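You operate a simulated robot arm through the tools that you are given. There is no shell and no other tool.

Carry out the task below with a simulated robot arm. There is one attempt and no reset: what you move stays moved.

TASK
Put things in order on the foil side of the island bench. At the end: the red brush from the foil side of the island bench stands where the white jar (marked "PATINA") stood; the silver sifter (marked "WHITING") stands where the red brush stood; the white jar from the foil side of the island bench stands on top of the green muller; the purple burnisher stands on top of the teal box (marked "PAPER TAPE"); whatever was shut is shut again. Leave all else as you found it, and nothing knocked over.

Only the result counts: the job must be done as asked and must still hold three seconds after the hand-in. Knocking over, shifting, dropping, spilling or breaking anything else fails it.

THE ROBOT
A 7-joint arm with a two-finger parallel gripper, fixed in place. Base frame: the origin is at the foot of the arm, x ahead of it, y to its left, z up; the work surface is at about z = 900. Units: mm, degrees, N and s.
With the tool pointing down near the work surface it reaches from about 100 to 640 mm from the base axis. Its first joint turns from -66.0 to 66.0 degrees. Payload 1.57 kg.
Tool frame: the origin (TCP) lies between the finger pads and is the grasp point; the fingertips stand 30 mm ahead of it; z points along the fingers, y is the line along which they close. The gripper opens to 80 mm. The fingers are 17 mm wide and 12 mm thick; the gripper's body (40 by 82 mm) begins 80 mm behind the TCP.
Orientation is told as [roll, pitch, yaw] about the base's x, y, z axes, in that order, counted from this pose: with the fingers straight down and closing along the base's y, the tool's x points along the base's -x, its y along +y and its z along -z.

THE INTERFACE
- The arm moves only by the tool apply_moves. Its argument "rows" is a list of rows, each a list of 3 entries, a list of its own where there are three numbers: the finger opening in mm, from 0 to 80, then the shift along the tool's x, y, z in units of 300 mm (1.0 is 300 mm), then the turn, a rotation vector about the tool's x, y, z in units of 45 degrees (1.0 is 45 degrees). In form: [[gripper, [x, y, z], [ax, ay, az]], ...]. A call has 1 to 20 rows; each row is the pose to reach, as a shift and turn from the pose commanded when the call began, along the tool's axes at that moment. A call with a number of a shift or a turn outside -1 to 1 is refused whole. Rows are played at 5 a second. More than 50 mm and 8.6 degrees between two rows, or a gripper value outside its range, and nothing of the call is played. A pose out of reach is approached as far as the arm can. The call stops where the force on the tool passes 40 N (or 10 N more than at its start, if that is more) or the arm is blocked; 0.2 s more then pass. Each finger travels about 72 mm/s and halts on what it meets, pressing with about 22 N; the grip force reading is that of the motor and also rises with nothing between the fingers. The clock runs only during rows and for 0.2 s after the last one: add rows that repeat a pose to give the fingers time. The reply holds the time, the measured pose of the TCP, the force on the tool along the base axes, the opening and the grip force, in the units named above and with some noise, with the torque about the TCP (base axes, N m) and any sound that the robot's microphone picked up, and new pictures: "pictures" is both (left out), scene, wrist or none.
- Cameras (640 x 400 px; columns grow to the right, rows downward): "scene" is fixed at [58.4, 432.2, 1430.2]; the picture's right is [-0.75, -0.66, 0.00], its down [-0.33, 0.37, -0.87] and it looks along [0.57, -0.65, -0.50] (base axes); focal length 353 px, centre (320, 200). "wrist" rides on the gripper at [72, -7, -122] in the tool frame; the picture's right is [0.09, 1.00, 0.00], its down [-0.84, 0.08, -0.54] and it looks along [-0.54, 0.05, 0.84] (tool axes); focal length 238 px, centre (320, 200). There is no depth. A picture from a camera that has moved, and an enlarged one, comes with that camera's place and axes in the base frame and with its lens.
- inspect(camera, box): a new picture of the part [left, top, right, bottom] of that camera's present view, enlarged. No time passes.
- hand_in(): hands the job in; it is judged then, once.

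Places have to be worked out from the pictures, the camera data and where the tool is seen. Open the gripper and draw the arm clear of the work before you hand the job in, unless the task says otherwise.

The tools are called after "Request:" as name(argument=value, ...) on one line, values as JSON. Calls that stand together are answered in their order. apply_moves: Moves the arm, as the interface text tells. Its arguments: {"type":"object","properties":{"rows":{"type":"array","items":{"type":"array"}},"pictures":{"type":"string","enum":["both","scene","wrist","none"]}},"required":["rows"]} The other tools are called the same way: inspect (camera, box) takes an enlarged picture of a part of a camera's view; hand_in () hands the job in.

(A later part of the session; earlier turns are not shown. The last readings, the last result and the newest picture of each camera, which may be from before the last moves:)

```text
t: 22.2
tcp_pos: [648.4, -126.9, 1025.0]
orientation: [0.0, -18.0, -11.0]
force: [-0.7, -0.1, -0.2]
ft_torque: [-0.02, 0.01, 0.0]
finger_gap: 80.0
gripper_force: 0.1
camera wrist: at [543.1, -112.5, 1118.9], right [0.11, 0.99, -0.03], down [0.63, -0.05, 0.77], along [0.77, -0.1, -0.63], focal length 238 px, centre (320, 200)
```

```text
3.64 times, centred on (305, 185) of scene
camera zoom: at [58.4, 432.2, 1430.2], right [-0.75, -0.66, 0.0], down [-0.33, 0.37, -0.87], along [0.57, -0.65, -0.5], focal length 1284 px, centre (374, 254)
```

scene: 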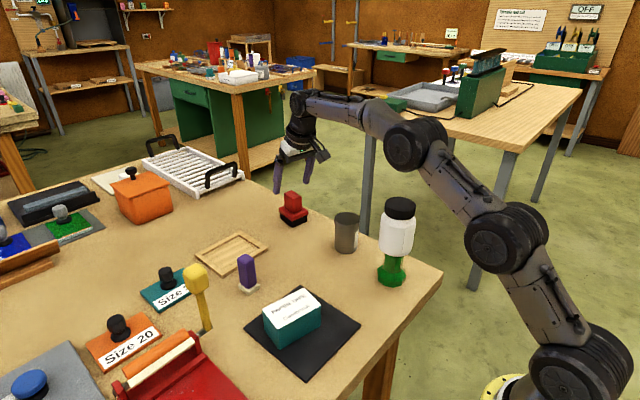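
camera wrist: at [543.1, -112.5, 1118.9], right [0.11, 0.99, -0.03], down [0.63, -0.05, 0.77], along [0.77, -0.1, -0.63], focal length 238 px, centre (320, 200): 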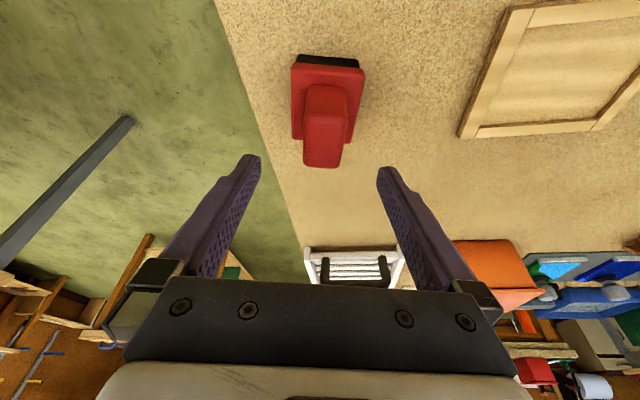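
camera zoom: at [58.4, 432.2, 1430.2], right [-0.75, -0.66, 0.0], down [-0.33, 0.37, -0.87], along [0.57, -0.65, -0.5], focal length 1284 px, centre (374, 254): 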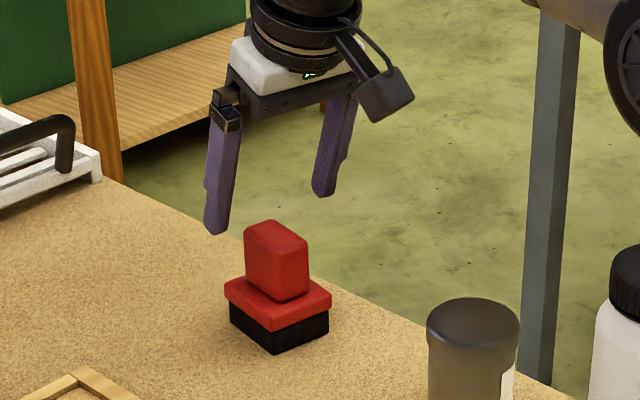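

Handle centre from the wrist view is (650,-126), consistent with the TCP at (648.4,-126.7). I lower vertically to z≈966 so the pads straddle the handle, tips just above the ledge.

Request:
apply_moves(rows=[[80, [0.0152, 0, 0.0468], [0, 0, 0]], [80, [0.0304, 0, 0.0935], [0, 0, 0]], [80, [0.0456, 0, 0.1403], [0, 0, 0]], [80, [0.0555, 0, 0.1707], [0, 0, 0]], [80, [0.0608, 0, 0.187], [0, 0, 0]], [80, [0.0608, 0, 0.187], [0, 0, 0]]], pictures="both")

Request:
inspect(camera="scene", box=[260, 150, 340, 240])

```text
t: 23.6
tcp_pos: [648.3, -127.4, 965.1]
orientation: [0.0, -17.9, -11.1]
force: [-0.4, -0.3, -0.4]
ft_torque: [0.04, -0.04, 0.01]
finger_gap: 80.2
gripper_force: 0.0
camera wrist: at [543.2, -112.9, 1059.6], right [0.11, 0.99, -0.03], down [0.63, -0.05, 0.77], along [0.77, -0.1, -0.63], focal length 238 px, centre (320, 200)
```

scene: 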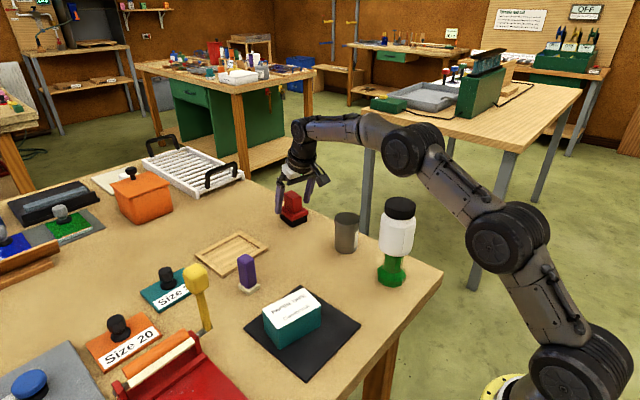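
wrist: 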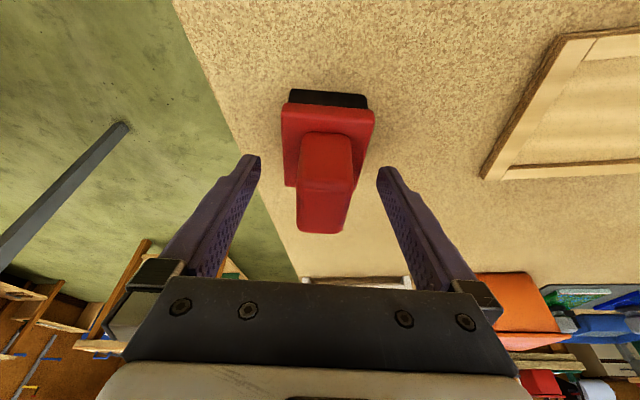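

```text
4.44 times, centred on (300, 195) of scene
camera zoom: at [58.4, 432.2, 1430.2], right [-0.75, -0.66, 0.0], down [-0.33, 0.37, -0.87], along [0.57, -0.65, -0.5], focal length 1570 px, centre (409, 222)
```

zoom: 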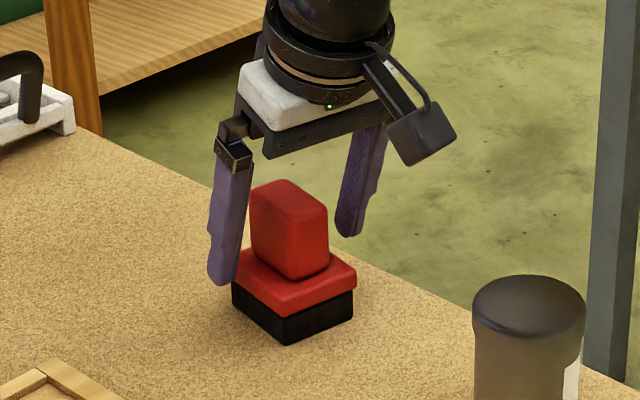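

The pads straddle the handle with no contact. I close on the handle.

Request:
apply_moves(rows=[[60, [0, 0, 0], [0, 0, 0]], [45, [0, 0, 0], [0, 0, 0]], [35, [0, 0, 0], [0, 0, 0]], [20, [0, 0, 0], [0, 0, 0]], [15, [0, 0, 0], [0, 0, 0]], [15, [0, 0, 0], [0, 0, 0]], [15, [0, 0, 0], [0, 0, 0]]], pictures="both")

Request:
inspect(camera="scene", box=[260, 150, 340, 240])

Request:
inspect(camera="wrist", box=[240, 80, 400, 250])

```text
t: 25.2
tcp_pos: [648.4, -126.6, 965.9]
orientation: [0.0, -18.1, -11.0]
force: [0.0, 0.2, -0.8]
ft_torque: [0.05, -0.02, 0.02]
finger_gap: 55.4
gripper_force: 22.5
camera wrist: at [543.2, -112.9, 1059.8], right [0.11, 0.99, -0.03], down [0.63, -0.05, 0.77], along [0.77, -0.1, -0.63], focal length 238 px, centre (320, 200)
```

scene: 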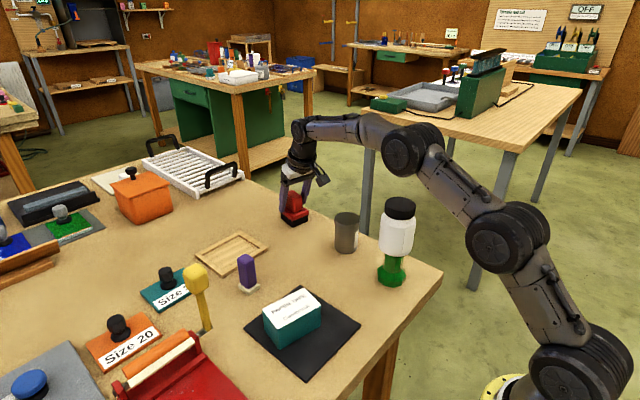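
wrist: 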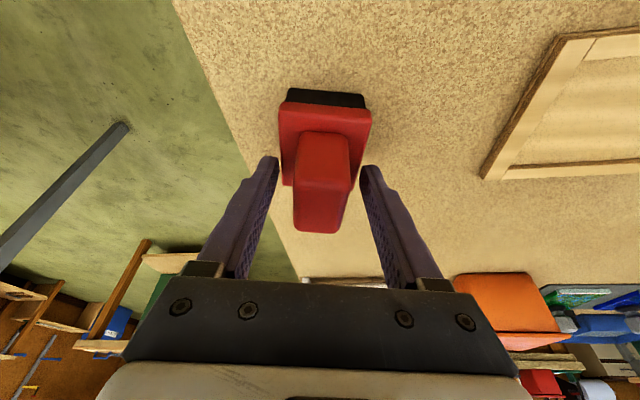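

```text
4.44 times, centred on (300, 195) of scene
camera zoom: at [58.4, 432.2, 1430.2], right [-0.75, -0.66, 0.0], down [-0.33, 0.37, -0.87], along [0.57, -0.65, -0.5], focal length 1570 px, centre (409, 222)
```

zoom: 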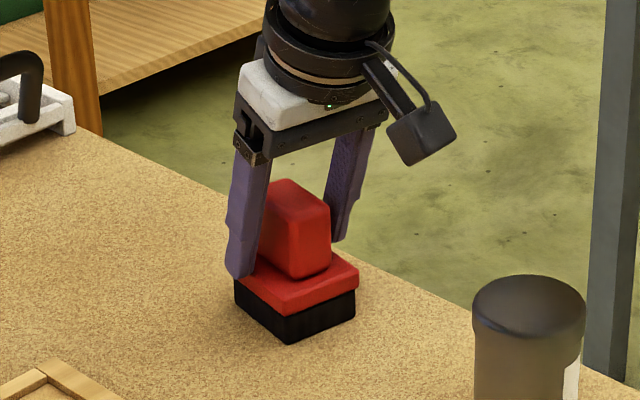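

```text
2.35 times, centred on (320, 165) of wrist
camera zoom: at [543.2, -112.9, 1059.8], right [0.11, 0.99, -0.03], down [0.63, -0.05, 0.77], along [0.77, -0.1, -0.63], focal length 561 px, centre (320, 282)
```

zoom: 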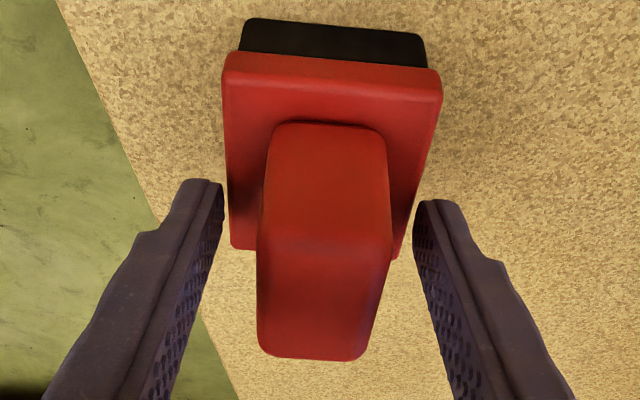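

The fingers stopped at 55 mm: the tips met the sides of the red base slab, so the ledge is higher than I judged. I open again, raise 8 mm and then close on the narrower handle.

Request:
apply_moves(rows=[[60, [0, 0, 0], [0, 0, 0]], [72, [0, 0, 0], [0, 0, 0]], [72, [-0.004, 0, -0.0127], [0, 0, 0]], [72, [-0.0082, 0, -0.0254], [0, 0, 0]], [72, [-0.0082, 0, -0.0254], [0, 0, 0]], [72, [-0.0082, 0, -0.0254], [0, 0, 0]]], pictures="scene")

Request:
inspect(camera="scene", box=[260, 150, 340, 240])

```text
t: 26.6
tcp_pos: [649.9, -126.1, 974.1]
orientation: [0.1, -17.9, -11.1]
force: [-1.3, 0.9, -0.1]
ft_torque: [0.01, 0.0, -0.01]
finger_gap: 72.0
gripper_force: 0.0
```

scene: 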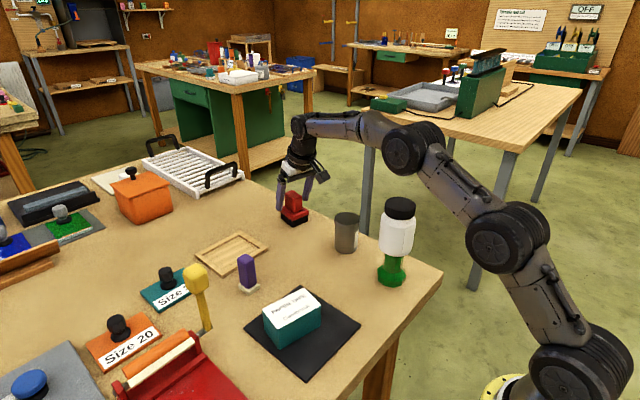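

```text
4.44 times, centred on (300, 195) of scene
camera zoom: at [58.4, 432.2, 1430.2], right [-0.75, -0.66, 0.0], down [-0.33, 0.37, -0.87], along [0.57, -0.65, -0.5], focal length 1570 px, centre (409, 222)
```

zoom: 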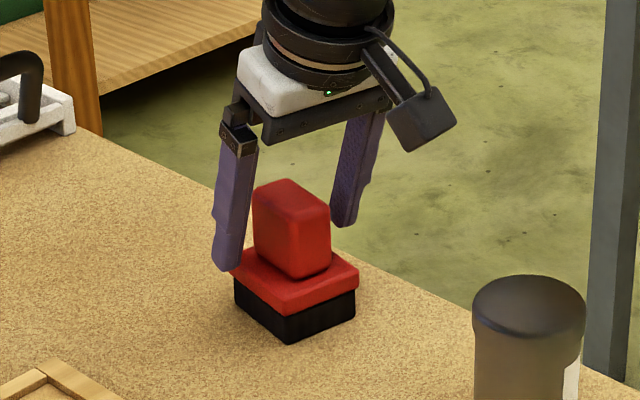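

Tips are now just above the slab. I close on the handle.

Request:
apply_moves(rows=[[60, [0, 0, 0], [0, 0, 0]], [45, [0, 0, 0], [0, 0, 0]], [33, [0, 0, 0], [0, 0, 0]], [20, [0, 0, 0], [0, 0, 0]], [15, [0, 0, 0], [0, 0, 0]], [15, [0, 0, 0], [0, 0, 0]], [15, [0, 0, 0], [0, 0, 0]]], pictures="both")

Request:
inspect(camera="scene", box=[260, 150, 340, 240])

Request:
inspect(camera="wrist", box=[240, 80, 400, 250])

```text
t: 28.2
tcp_pos: [649.6, -125.8, 973.7]
orientation: [0.0, -17.9, -11.1]
force: [-1.0, 0.7, 0.0]
ft_torque: [0.03, -0.01, 0.04]
finger_gap: 29.7
gripper_force: 21.3
camera wrist: at [543.1, -112.7, 1068.1], right [0.11, 0.99, -0.03], down [0.63, -0.05, 0.77], along [0.77, -0.1, -0.63], focal length 238 px, centre (320, 200)
```

scene: 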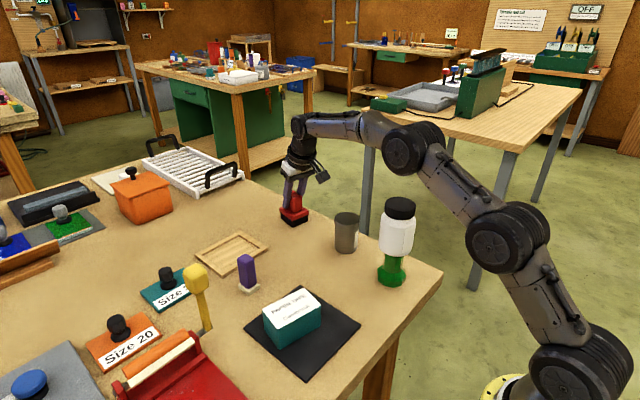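
wrist: 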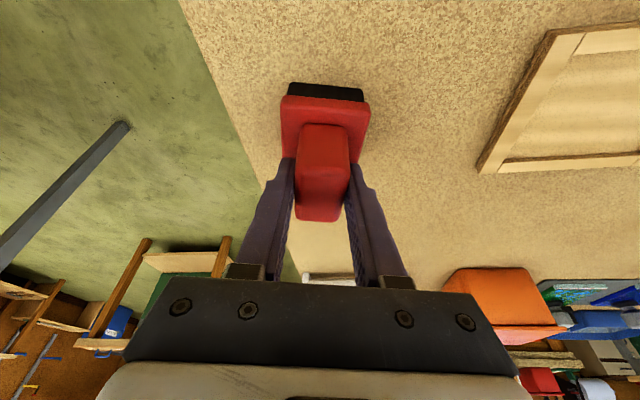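

```text
4.44 times, centred on (300, 195) of scene
camera zoom: at [58.4, 432.2, 1430.2], right [-0.75, -0.66, 0.0], down [-0.33, 0.37, -0.87], along [0.57, -0.65, -0.5], focal length 1570 px, centre (409, 222)
```

zoom: 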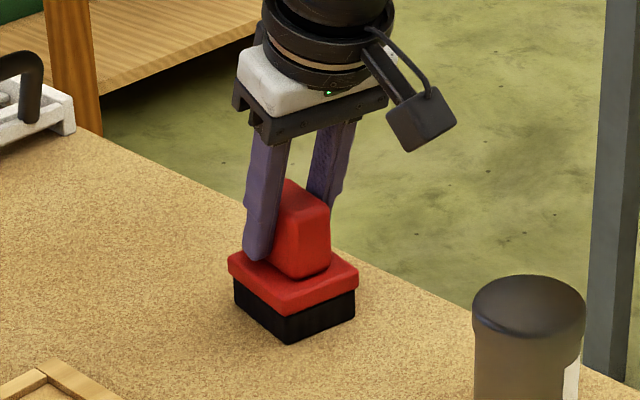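

```text
2.35 times, centred on (320, 165) of wrist
camera zoom: at [543.1, -112.7, 1068.1], right [0.11, 0.99, -0.03], down [0.63, -0.05, 0.77], along [0.77, -0.1, -0.63], focal length 561 px, centre (320, 282)
```

zoom: 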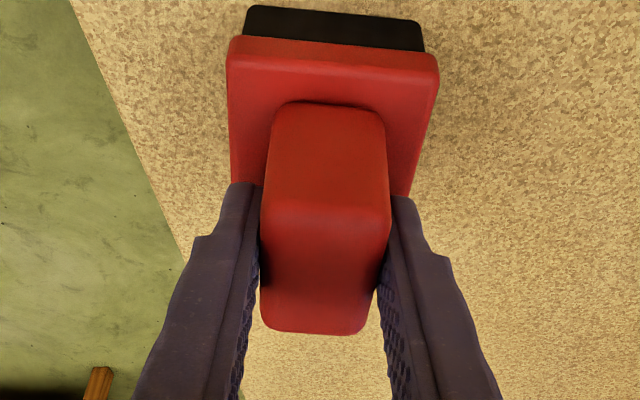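

The handle is held at 29.7 mm with the full grip. I lift straight up 90 mm and check.

Request:
apply_moves(rows=[[15, [-0.005, 0, -0.0153], [0, 0, 0]], [15, [-0.0155, 0, -0.0476], [0, 0, 0]], [15, [-0.036, 0, -0.111], [0, 0, 0]], [15, [-0.06, 0, -0.185], [0, 0, 0]], [15, [-0.08, 0, -0.246], [0, 0, 0]], [15, [-0.0927, 0, -0.2853], [0, 0, 0]], [15, [-0.0927, 0, -0.2853], [0, 0, 0]]], pictures="both")

Request:
inspect(camera="scene", box=[250, 120, 350, 240])

```text
t: 29.8
tcp_pos: [649.5, -126.6, 1063.6]
orientation: [0.0, -17.9, -11.2]
force: [0.5, -0.7, -1.7]
ft_torque: [-0.02, -0.02, -0.01]
finger_gap: 29.7
gripper_force: 21.7
camera wrist: at [543.5, -112.6, 1158.0], right [0.11, 0.99, -0.03], down [0.63, -0.05, 0.77], along [0.77, -0.1, -0.63], focal length 238 px, centre (320, 200)
```

scene: 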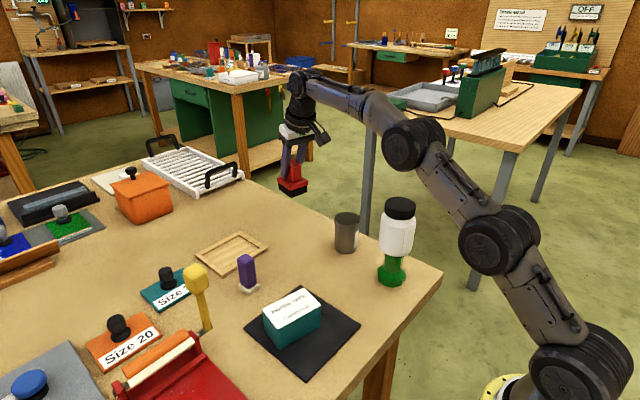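
wrist: 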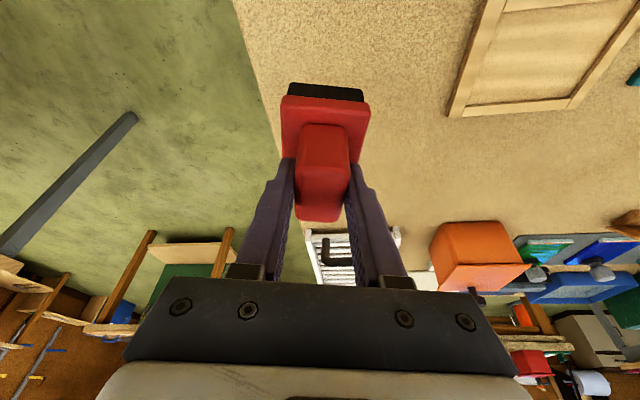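

```text
3.33 times, centred on (300, 180) of scene
camera zoom: at [58.4, 432.2, 1430.2], right [-0.75, -0.66, 0.0], down [-0.33, 0.37, -0.87], along [0.57, -0.65, -0.5], focal length 1177 px, centre (387, 267)
```

zoom: 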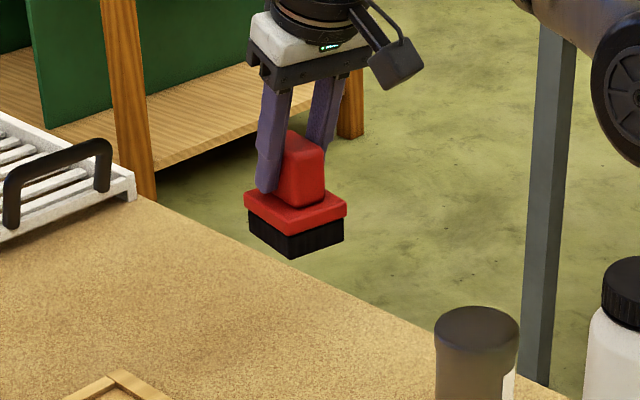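

The brush hangs level. I carry it level to above the jar's old place (488,13), with its bottom about 90 mm above the bench.

Request:
apply_moves(rows=[[15, [0.05, 0.0302, -0.0162], [0, 0, 0]], [15, [0.16, 0.0967, -0.052], [0, 0, 0]], [15, [0.28, 0.1692, -0.091], [0, 0, 0]], [15, [0.4, 0.2417, -0.13], [0, 0, 0]], [15, [0.5, 0.302, -0.1624], [0, 0, 0]], [15, [0.57, 0.3444, -0.1852], [0, 0, 0]], [15, [0.588, 0.354, -0.191], [0, 0, 0]], [15, [0.588, 0.354, -0.191], [0, 0, 0]], [15, [0.588, 0.354, -0.191], [0, 0, 0]]], pictures="both")

Request:
inspect(camera="scene", box=[240, 140, 360, 300])

```text
t: 31.8
tcp_pos: [487.1, 13.9, 1062.8]
orientation: [-0.1, -18.0, -11.2]
force: [-0.2, 0.5, -1.6]
ft_torque: [-0.02, -0.01, -0.02]
finger_gap: 29.8
gripper_force: 22.5
camera wrist: at [381.2, 27.6, 1157.4], right [0.11, 0.99, -0.03], down [0.63, -0.05, 0.77], along [0.77, -0.1, -0.63], focal length 238 px, centre (320, 200)
```

scene: 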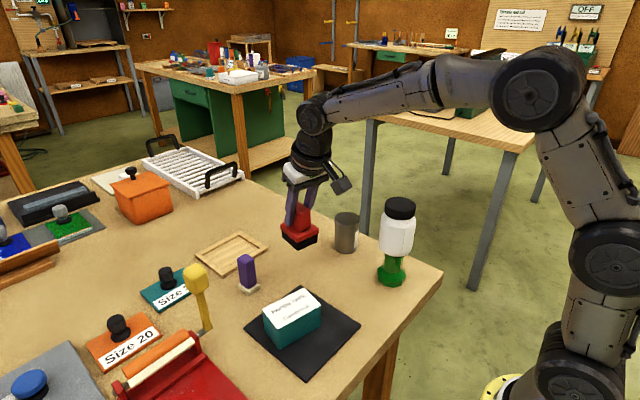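
wrist: 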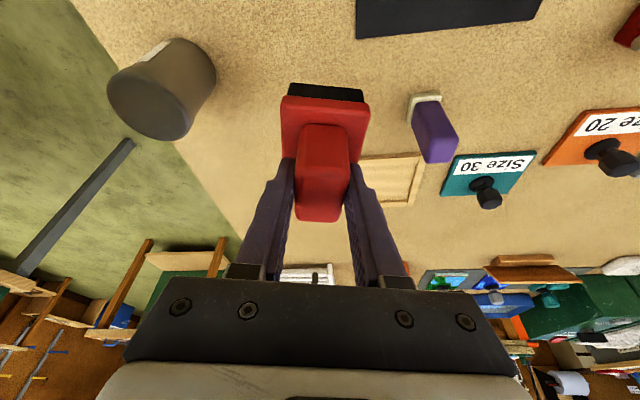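

```text
2.50 times, centred on (300, 220) of scene
camera zoom: at [58.4, 432.2, 1430.2], right [-0.75, -0.66, 0.0], down [-0.33, 0.37, -0.87], along [0.57, -0.65, -0.5], focal length 883 px, centre (370, 150)
```

zoom: 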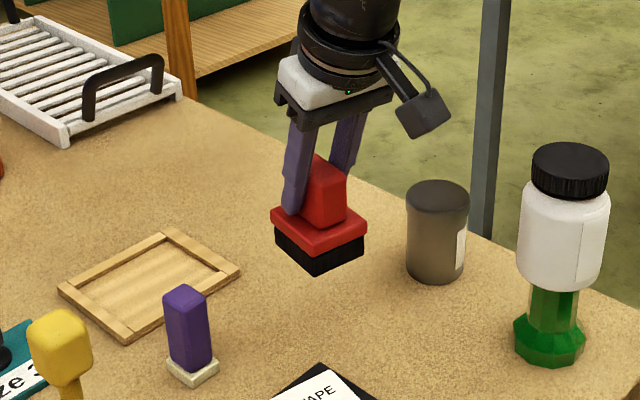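

The brush is above about (487.8,13.8). I lower it to about 3 mm above the bench.

Request:
apply_moves(rows=[[15, [0.02, 0, 0.0616], [0, 0, 0]], [15, [0.045, 0, 0.1385], [0, 0, 0]], [15, [0.065, 0, 0.2], [0, 0, 0]], [15, [0.08, 0, 0.2462], [0, 0, 0]], [15, [0.0886, 0, 0.2727], [0, 0, 0]], [15, [0.0886, 0, 0.2727], [0, 0, 0]]], pictures="scene")

Request:
inspect(camera="scene", box=[240, 180, 340, 300])

```text
t: 33.2
tcp_pos: [487.1, 13.6, 976.8]
orientation: [0.0, -18.0, -11.1]
force: [-0.5, 0.5, -1.5]
ft_torque: [-0.01, 0.0, 0.0]
finger_gap: 30.0
gripper_force: 22.1
```

scene: 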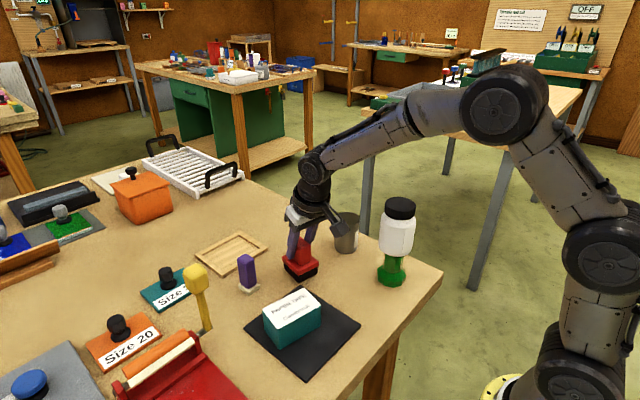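

```text
3.33 times, centred on (290, 240) of scene
camera zoom: at [58.4, 432.2, 1430.2], right [-0.75, -0.66, 0.0], down [-0.33, 0.37, -0.87], along [0.57, -0.65, -0.5], focal length 1177 px, centre (420, 67)
```

zoom: 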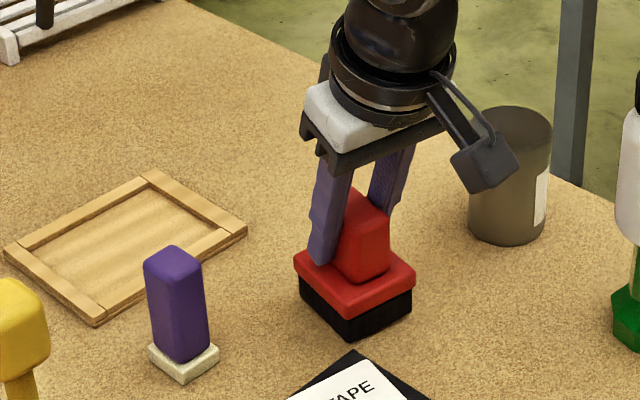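

About 3 mm remain. I lower 2 mm, then a further 1 mm, watching for contact.

Request:
apply_moves(rows=[[15, [0.001, 0, 0.0032], [0, 0, 0]], [15, [0.0021, 0, 0.0063], [0, 0, 0]], [15, [0.0021, 0, 0.0063], [0, 0, 0]]], pictures="none")

Request:
apply_moves(rows=[[15, [0.0005, 0, 0.0016], [0, 0, 0]], [15, [0.001, 0, 0.0032], [0, 0, 0]], [15, [0.001, 0, 0.0032], [0, 0, 0]]], pictures="none")

```text
t: 34.0
tcp_pos: [488.2, 14.7, 975.5]
orientation: [0.0, -17.9, -11.1]
force: [-0.5, 0.3, -2.3]
ft_torque: [-0.02, 0.01, -0.03]
finger_gap: 29.7
gripper_force: 21.3
```

```text
t: 34.8
tcp_pos: [486.9, 12.7, 974.5]
orientation: [0.0, -18.0, -11.1]
force: [-0.4, -0.1, -1.9]
ft_torque: [0.01, 0.0, 0.01]
finger_gap: 29.8
gripper_force: 22.3
```

No contact yet. I go down another 0.5–1 mm.

Request:
apply_moves(rows=[[15, [0.0005, 0, 0.0016], [0, 0, 0]], [15, [0.0007, 0, 0.0022], [0, 0, 0]], [15, [0.0007, 0, 0.0022], [0, 0, 0]]], pictures="none")

```text
t: 35.6
tcp_pos: [487.9, 13.4, 973.1]
orientation: [-0.1, -17.9, -11.1]
force: [0.8, -0.6, -1.3]
ft_torque: [0.01, 0.0, 0.0]
finger_gap: 29.9
gripper_force: 21.8
```

Request:
apply_moves(rows=[[15, [0.0005, 0, 0.0016], [0, 0, 0]], [15, [0.0007, 0, 0.0022], [0, 0, 0]], [15, [0.0007, 0, 0.0022], [0, 0, 0]]], pictures="none")

```text
t: 36.4
tcp_pos: [487.2, 14.2, 972.1]
orientation: [0.1, -18.1, -11.0]
force: [-0.7, 0.4, 2.1]
ft_torque: [0.08, 0.15, -0.03]
finger_gap: 29.9
gripper_force: 22.4
```

Light contact with the bench (about 4 N net). I release the handle gently.

Request:
apply_moves(rows=[[31, [0, 0, 0], [0, 0, 0]], [35, [0, 0, 0], [0, 0, 0]], [42, [0, 0, 0], [0, 0, 0]], [55, [0, 0, 0], [0, 0, 0]], [70, [0, 0, 0], [0, 0, 0]], [75, [0, 0, 0], [0, 0, 0]], [75, [0, 0, 0], [0, 0, 0]]], pictures="both")

Request:
inspect(camera="scene", box=[240, 180, 340, 300])

```text
t: 38.0
tcp_pos: [487.0, 12.7, 973.2]
orientation: [-0.1, -18.0, -11.1]
force: [0.2, -0.7, -0.6]
ft_torque: [0.03, 0.03, -0.03]
finger_gap: 75.2
gripper_force: 0.1
camera wrist: at [381.6, 27.2, 1067.5], right [0.11, 0.99, -0.03], down [0.63, -0.05, 0.77], along [0.77, -0.1, -0.63], focal length 238 px, centre (320, 200)
```

scene: 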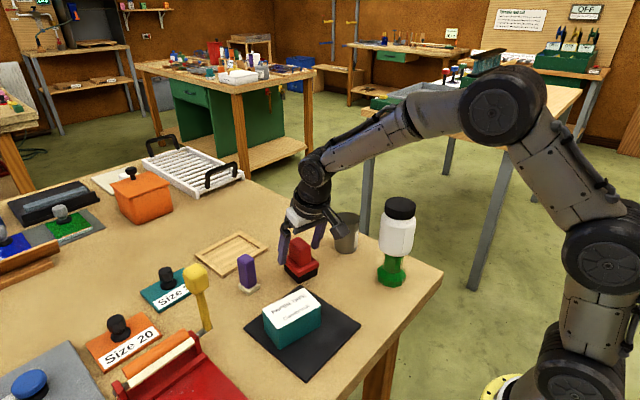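
wrist: 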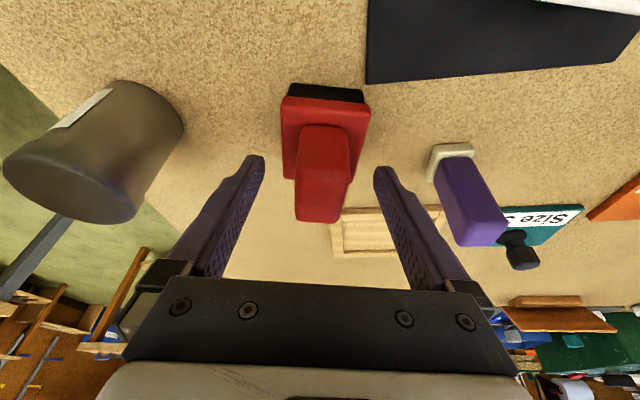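

```text
3.33 times, centred on (290, 240) of scene
camera zoom: at [58.4, 432.2, 1430.2], right [-0.75, -0.66, 0.0], down [-0.33, 0.37, -0.87], along [0.57, -0.65, -0.5], focal length 1177 px, centre (420, 67)
```

zoom: 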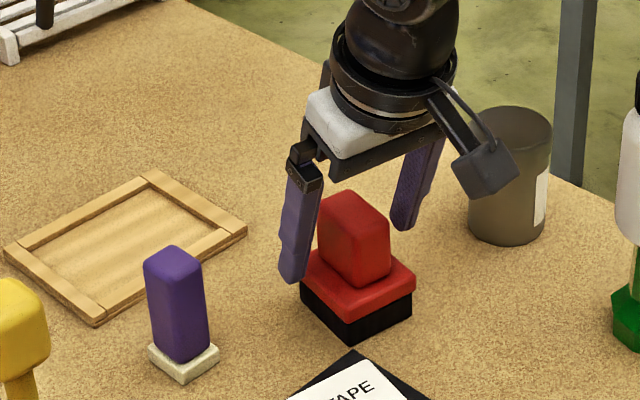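

The brush stands free. I raise the open gripper straight up 100 mm.

Request:
apply_moves(rows=[[75, [-0.01, 0, -0.0308], [0, 0, 0]], [75, [-0.03, 0, -0.0924], [0, 0, 0]], [75, [-0.055, 0, -0.1693], [0, 0, 0]], [75, [-0.08, 0, -0.2462], [0, 0, 0]], [80, [-0.103, 0, -0.317], [0, 0, 0]], [80, [-0.103, 0, -0.317], [0, 0, 0]], [80, [-0.103, 0, -0.317], [0, 0, 0]]], pictures="both")

Request:
inspect(camera="scene", box=[270, 220, 330, 290])

Request:
inspect(camera="wrist", box=[250, 30, 400, 190])

```text
t: 39.6
tcp_pos: [488.7, 13.5, 1073.1]
orientation: [0.0, -18.0, -11.1]
force: [-0.3, 0.5, -0.2]
ft_torque: [0.03, 0.0, -0.02]
finger_gap: 80.1
gripper_force: 0.1
camera wrist: at [381.6, 27.0, 1167.3], right [0.11, 0.99, -0.03], down [0.63, -0.05, 0.77], along [0.77, -0.1, -0.63], focal length 238 px, centre (320, 200)
```

scene: 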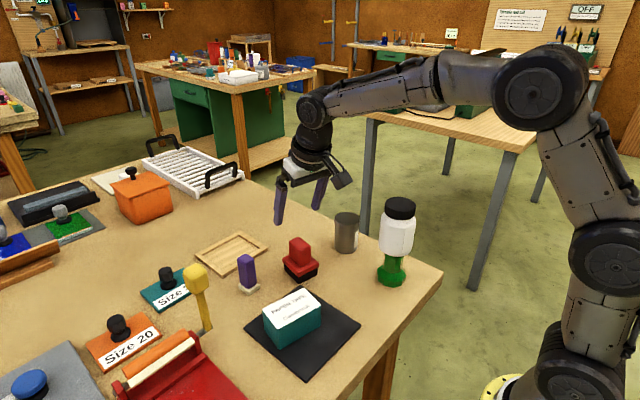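
wrist: 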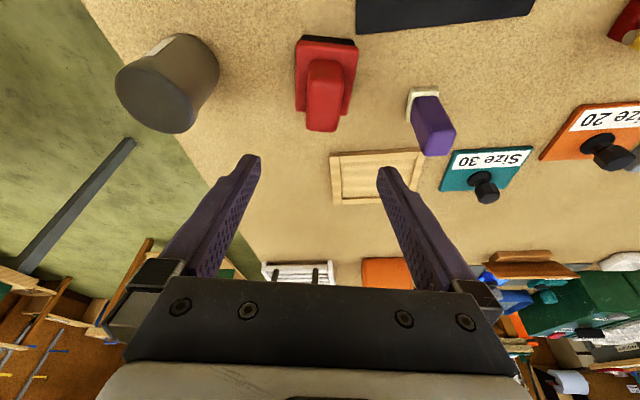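

```text
5.71 times, centred on (300, 255) of scene
camera zoom: at [58.4, 432.2, 1430.2], right [-0.75, -0.66, 0.0], down [-0.33, 0.37, -0.87], along [0.57, -0.65, -0.5], focal length 2018 px, centre (434, -114)
```

zoom: 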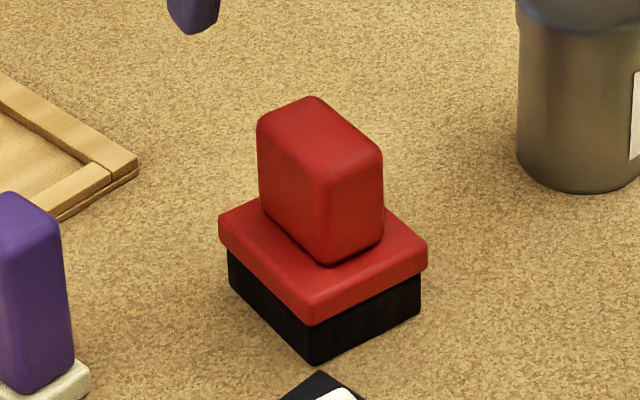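

```text
2.50 times, centred on (325, 110) of wrist
camera zoom: at [381.6, 27.0, 1167.3], right [0.11, 0.99, -0.03], down [0.63, -0.05, 0.77], along [0.77, -0.1, -0.63], focal length 596 px, centre (308, 425)
```

zoom: 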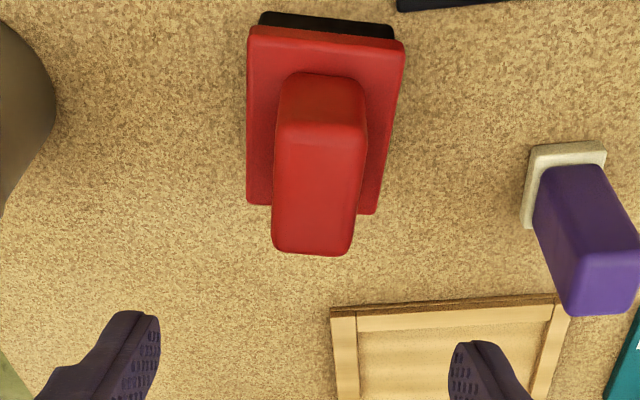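

The brush stands upright at about (486-488,13.5), on the jar's old spot. For the sifter, a radial tilt would bring the wrist camera near the jar on the muller, so I swing the tool to yaw -50° (keeping the 18° tilt) while moving high above the sifter.

Request:
apply_moves(rows=[[80, [-0.0056, -0.0782, 0.0008], [0.0445, 0, 0.137]], [80, [-0.0112, -0.1564, 0.0017], [0.089, 0, 0.2741]], [80, [-0.0169, -0.2347, 0.0025], [0.1336, 0, 0.4111]], [80, [-0.0225, -0.3129, 0.0033], [0.1781, 0, 0.5481]], [80, [-0.0281, -0.3911, 0.0042], [0.2226, 0, 0.6852]], [80, [-0.0337, -0.4693, 0.005], [0.2671, 0, 0.8222]], [80, [-0.0337, -0.4693, 0.005], [0.2671, 0, 0.8222]], [80, [-0.0337, -0.4693, 0.005], [0.2671, 0, 0.8222]]], pictures="both")

Request:
inspect(camera="wrist", box=[230, 30, 410, 220])

Request:
inspect(camera="scene", box=[280, 130, 430, 300])

```text
t: 41.4
tcp_pos: [469.9, -127.2, 1074.0]
orientation: [0.0, -17.9, -50.1]
force: [0.3, -0.3, 0.6]
ft_torque: [-0.01, 0.01, 0.0]
finger_gap: 79.8
gripper_force: 0.1
camera wrist: at [396.7, -50.2, 1168.8], right [0.71, 0.71, -0.03], down [0.46, -0.43, 0.77], along [0.53, -0.56, -0.63], focal length 238 px, centre (320, 200)
```

scene: 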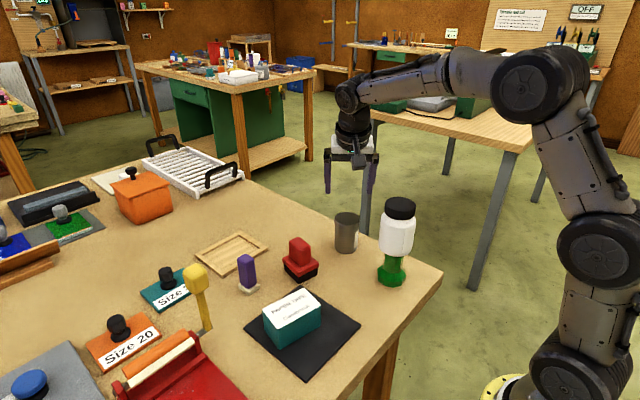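
wrist: 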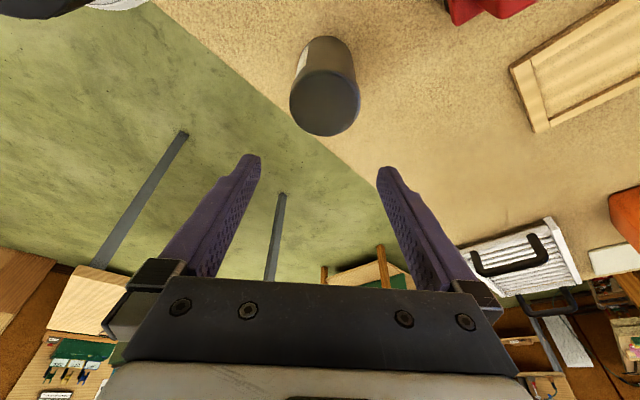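

```text
2.11 times, centred on (320, 125) of wrist
camera zoom: at [396.7, -50.2, 1168.8], right [0.71, 0.71, -0.03], down [0.46, -0.43, 0.77], along [0.53, -0.56, -0.63], focal length 502 px, centre (320, 358)
```

zoom: 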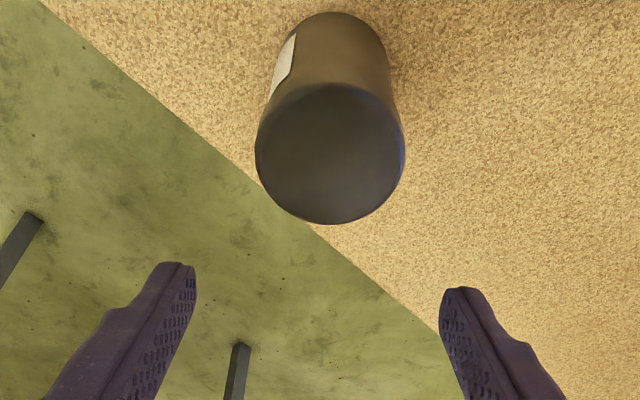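

```text
2.35 times, centred on (355, 215) of scene
camera zoom: at [58.4, 432.2, 1430.2], right [-0.75, -0.66, 0.0], down [-0.33, 0.37, -0.87], along [0.57, -0.65, -0.5], focal length 831 px, centre (238, 165)
```

zoom: 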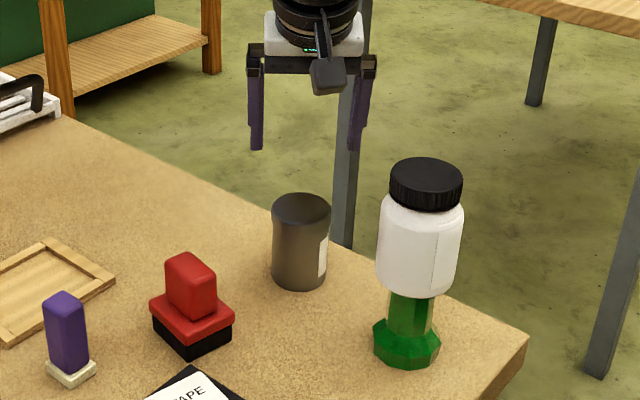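

The sifter top centre is at (470.5,-125.7), almost under the TCP. I descend half-way first and check the clearance between wrist camera and jar.

Request:
apply_moves(rows=[[80, [0.0206, 0.0035, 0.0634], [0, 0, 0]], [80, [0.0412, 0.0035, 0.1268], [0, 0, 0]], [80, [0.0618, 0.0035, 0.1902], [0, 0, 0]], [80, [0.0618, 0.0035, 0.1902], [0, 0, 0]]], pictures="both")

Request:
inspect(camera="scene", box=[280, 130, 430, 300])

```text
t: 42.4
tcp_pos: [470.8, -125.6, 1015.1]
orientation: [0.0, -17.9, -50.1]
force: [-0.8, 0.3, 0.2]
ft_torque: [0.02, -0.05, 0.04]
finger_gap: 79.9
gripper_force: 0.1
camera wrist: at [397.7, -49.2, 1108.8], right [0.71, 0.71, -0.03], down [0.46, -0.43, 0.77], along [0.53, -0.56, -0.63], focal length 238 px, centre (320, 200)
```

scene: 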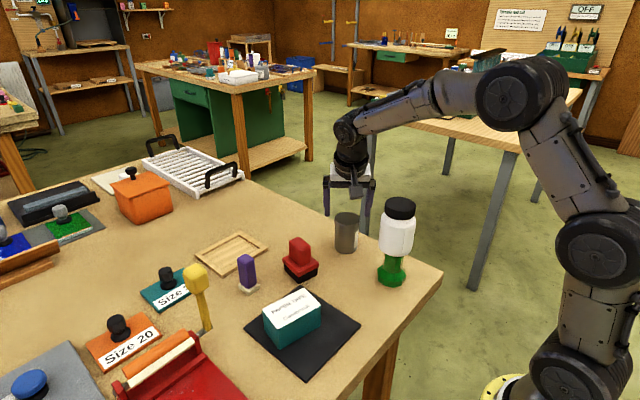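
wrist: 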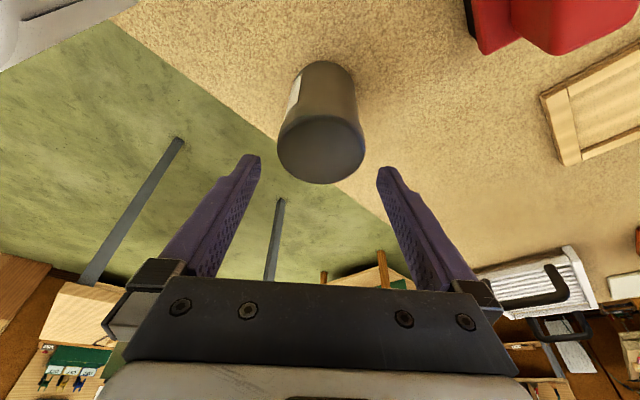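

```text
2.35 times, centred on (355, 215) of scene
camera zoom: at [58.4, 432.2, 1430.2], right [-0.75, -0.66, 0.0], down [-0.33, 0.37, -0.87], along [0.57, -0.65, -0.5], focal length 831 px, centre (238, 165)
```

zoom: 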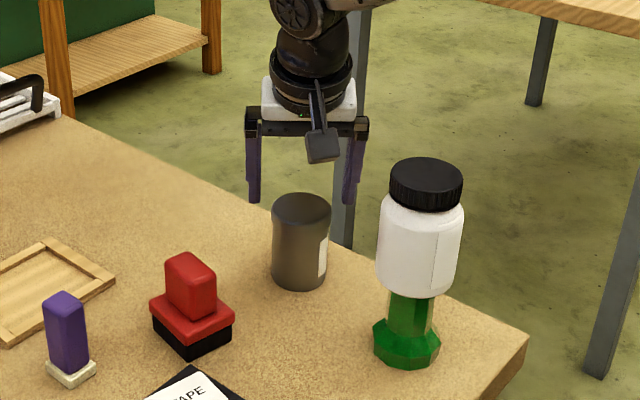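

Clearances look ample. I descend the remaining 60 mm to z≈955.

Request:
apply_moves(rows=[[80, [0.0155, 0, 0.0476], [0, 0, 0]], [80, [0.0309, 0, 0.0951], [0, 0, 0]], [80, [0.0464, 0, 0.1427], [0, 0, 0]], [80, [0.0618, 0, 0.1902], [0, 0, 0]], [80, [0.0618, 0, 0.1902], [0, 0, 0]]], pictures="both")

Request:
inspect(camera="scene", box=[280, 130, 430, 300])

Request:
inspect(camera="wrist", box=[230, 80, 410, 290])

```text
t: 43.6
tcp_pos: [470.9, -126.9, 953.5]
orientation: [0.0, -18.1, -50.0]
force: [-0.3, 0.2, 0.4]
ft_torque: [0.0, 0.0, 0.01]
finger_gap: 80.0
gripper_force: 0.0
camera wrist: at [397.2, -49.4, 1048.7], right [0.71, 0.71, -0.03], down [0.46, -0.43, 0.77], along [0.53, -0.56, -0.63], focal length 238 px, centre (320, 200)
```

scene: 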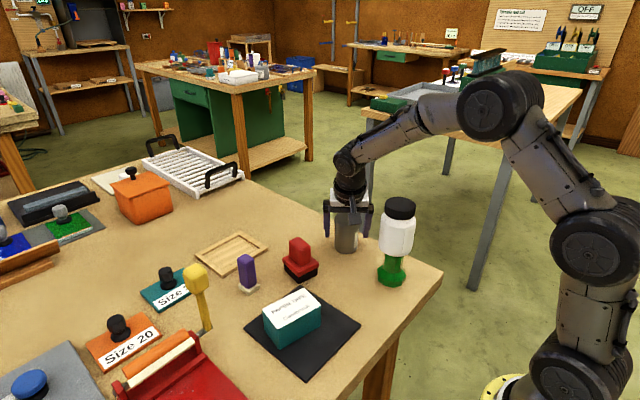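
wrist: 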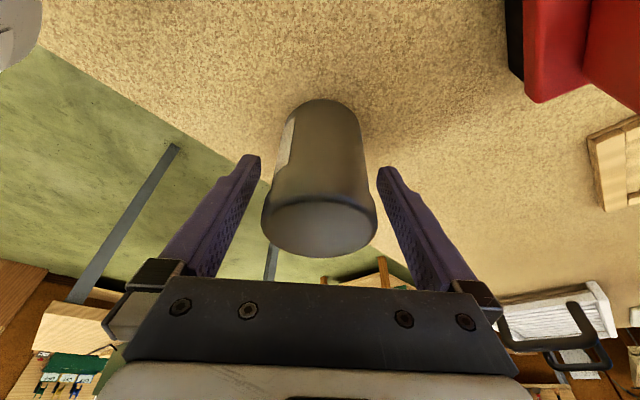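

```text
2.35 times, centred on (355, 215) of scene
camera zoom: at [58.4, 432.2, 1430.2], right [-0.75, -0.66, 0.0], down [-0.33, 0.37, -0.87], along [0.57, -0.65, -0.5], focal length 831 px, centre (238, 165)
```

zoom: 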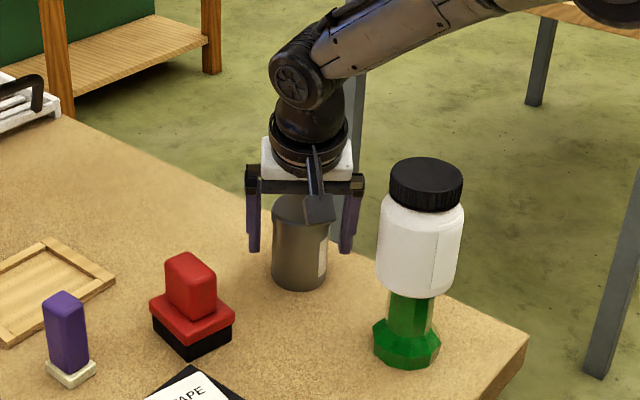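

```text
1.90 times, centred on (320, 185) of wrist
camera zoom: at [397.2, -49.4, 1048.7], right [0.71, 0.71, -0.03], down [0.46, -0.43, 0.77], along [0.53, -0.56, -0.63], focal length 454 px, centre (320, 229)
```

zoom: 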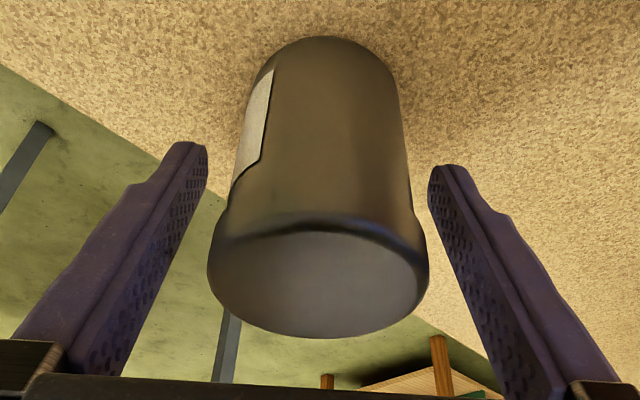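

The sifter sits centred between the fingers. I close on it.

Request:
apply_moves(rows=[[68, [0, 0, 0], [0, 0, 0]], [60, [0, 0, 0], [0, 0, 0]], [50, [0, 0, 0], [0, 0, 0]], [45, [0, 0, 0], [0, 0, 0]], [45, [0, 0, 0], [0, 0, 0]]], pictures="wrist")

Request:
inspect(camera="wrist", box=[230, 80, 410, 290])

```text
t: 44.8
tcp_pos: [470.5, -127.6, 953.6]
orientation: [0.1, -18.0, -50.0]
force: [0.1, -0.1, 0.3]
ft_torque: [-0.08, 0.07, 0.0]
finger_gap: 55.4
gripper_force: 22.0
camera wrist: at [397.3, -49.4, 1049.0], right [0.71, 0.71, -0.03], down [0.46, -0.43, 0.77], along [0.53, -0.56, -0.63], focal length 238 px, centre (320, 200)
```

wrist: 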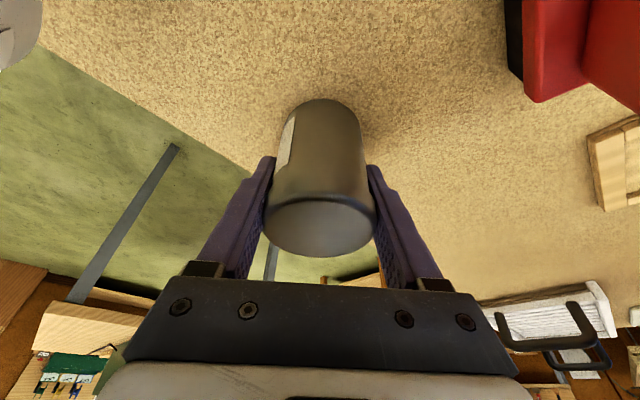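

```text
1.90 times, centred on (320, 185) of wrist
camera zoom: at [397.3, -49.4, 1049.0], right [0.71, 0.71, -0.03], down [0.46, -0.43, 0.77], along [0.53, -0.56, -0.63], focal length 454 px, centre (320, 229)
```

zoom: 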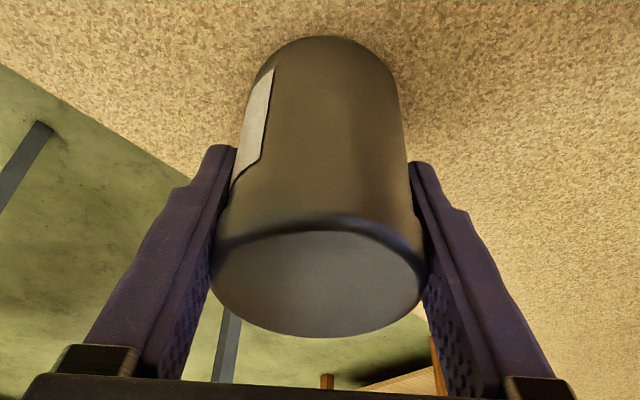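

Held at 55.4 mm. I lift it 30 mm and check that it hangs level.

Request:
apply_moves(rows=[[45, [-0.004, 0, -0.0127], [0, 0, 0]], [45, [-0.012, 0, -0.037], [0, 0, 0]], [45, [-0.022, 0, -0.0677], [0, 0, 0]], [45, [-0.0309, 0, -0.0951], [0, 0, 0]], [45, [-0.0309, 0, -0.0951], [0, 0, 0]]], pictures="both")

Request:
inspect(camera="scene", box=[280, 130, 430, 300])

```text
t: 46.0
tcp_pos: [471.1, -126.2, 985.9]
orientation: [-0.1, -18.0, -50.0]
force: [0.0, -0.3, -2.3]
ft_torque: [-0.01, -0.04, 0.0]
finger_gap: 55.0
gripper_force: 22.1
camera wrist: at [397.2, -49.4, 1079.5], right [0.71, 0.71, -0.03], down [0.46, -0.43, 0.77], along [0.53, -0.56, -0.63], focal length 238 px, centre (320, 200)
```

scene: 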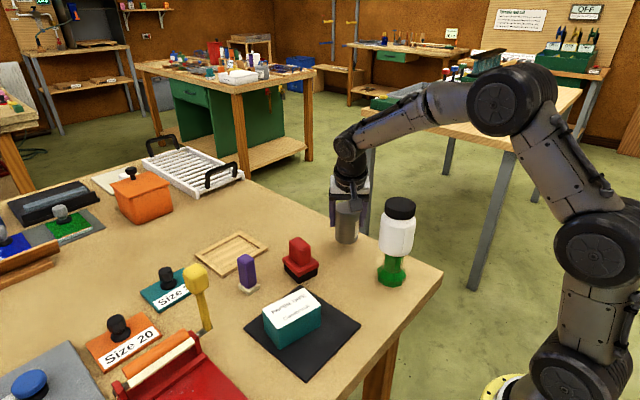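
wrist: 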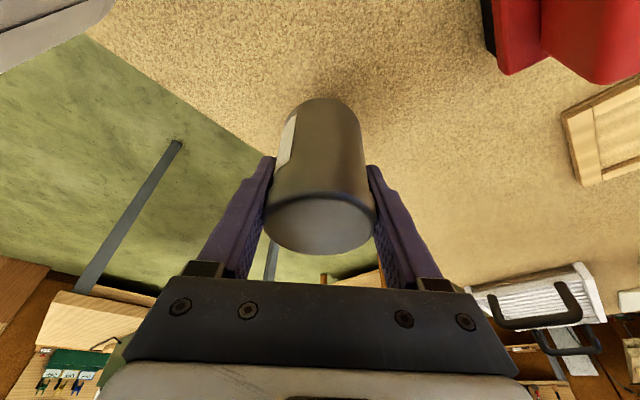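

```text
2.35 times, centred on (355, 215) of scene
camera zoom: at [58.4, 432.2, 1430.2], right [-0.75, -0.66, 0.0], down [-0.33, 0.37, -0.87], along [0.57, -0.65, -0.5], focal length 831 px, centre (238, 165)
```

zoom: 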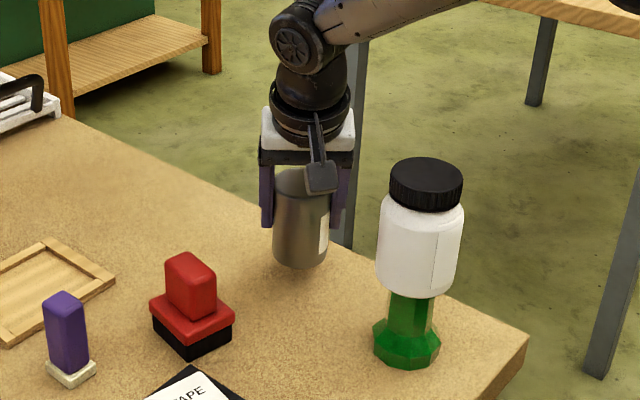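

The sifter hangs level at about 30 mm above the bench. I carry it along +x to above the brush's old place.

Request:
apply_moves(rows=[[45, [-0.04, 0.0502, 0.013], [0, 0, 0]], [45, [-0.11, 0.1381, 0.0358], [0, 0, 0]], [45, [-0.19, 0.2386, 0.0618], [0, 0, 0]], [45, [-0.27, 0.339, 0.0878], [0, 0, 0]], [45, [-0.335, 0.4207, 0.1089], [0, 0, 0]], [45, [-0.3641, 0.4572, 0.1184], [0, 0, 0]], [45, [-0.3641, 0.4572, 0.1184], [0, 0, 0]], [45, [-0.3641, 0.4572, 0.1184], [0, 0, 0]]], pictures="both")

Request:
inspect(camera="scene", box=[240, 110, 390, 280])

```text
t: 47.8
tcp_pos: [650.1, -125.9, 982.8]
orientation: [0.0, -18.0, -50.0]
force: [0.4, -0.3, -2.3]
ft_torque: [-0.02, 0.01, -0.01]
finger_gap: 54.9
gripper_force: 21.8
camera wrist: at [576.7, -49.3, 1078.5], right [0.71, 0.71, -0.03], down [0.46, -0.43, 0.77], along [0.53, -0.56, -0.63], focal length 238 px, centre (320, 200)
```

scene: 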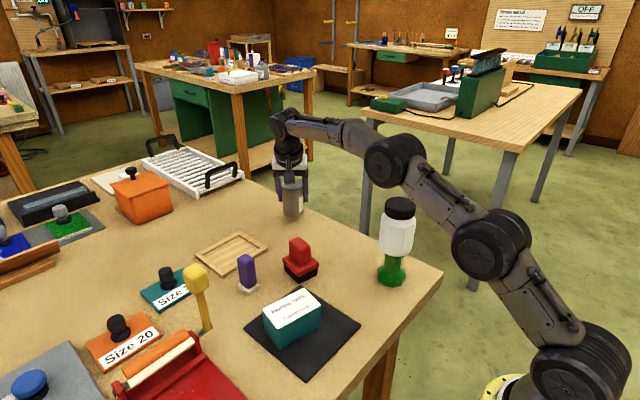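
wrist: 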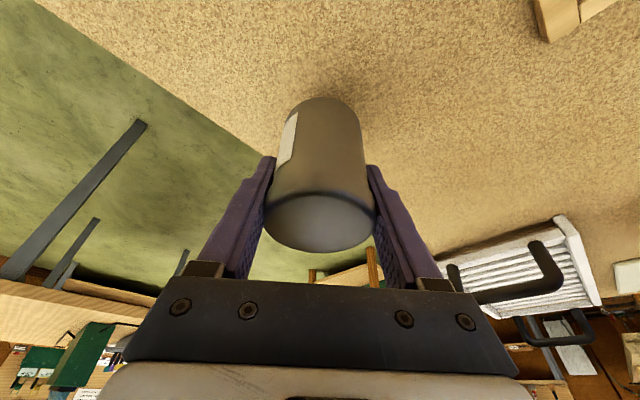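

```text
2.35 times, centred on (315, 195) of scene
camera zoom: at [58.4, 432.2, 1430.2], right [-0.75, -0.66, 0.0], down [-0.33, 0.37, -0.87], along [0.57, -0.65, -0.5], focal length 831 px, centre (332, 212)
```

zoom: 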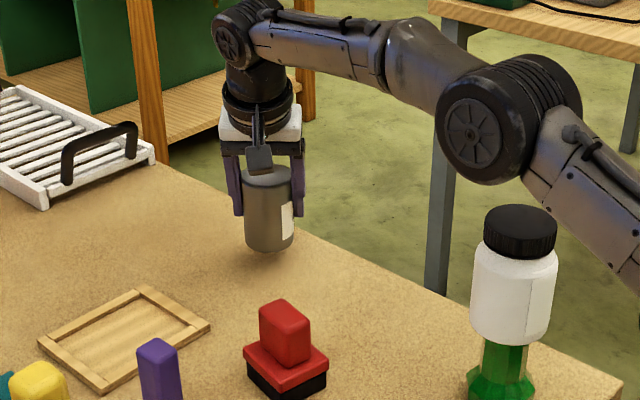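

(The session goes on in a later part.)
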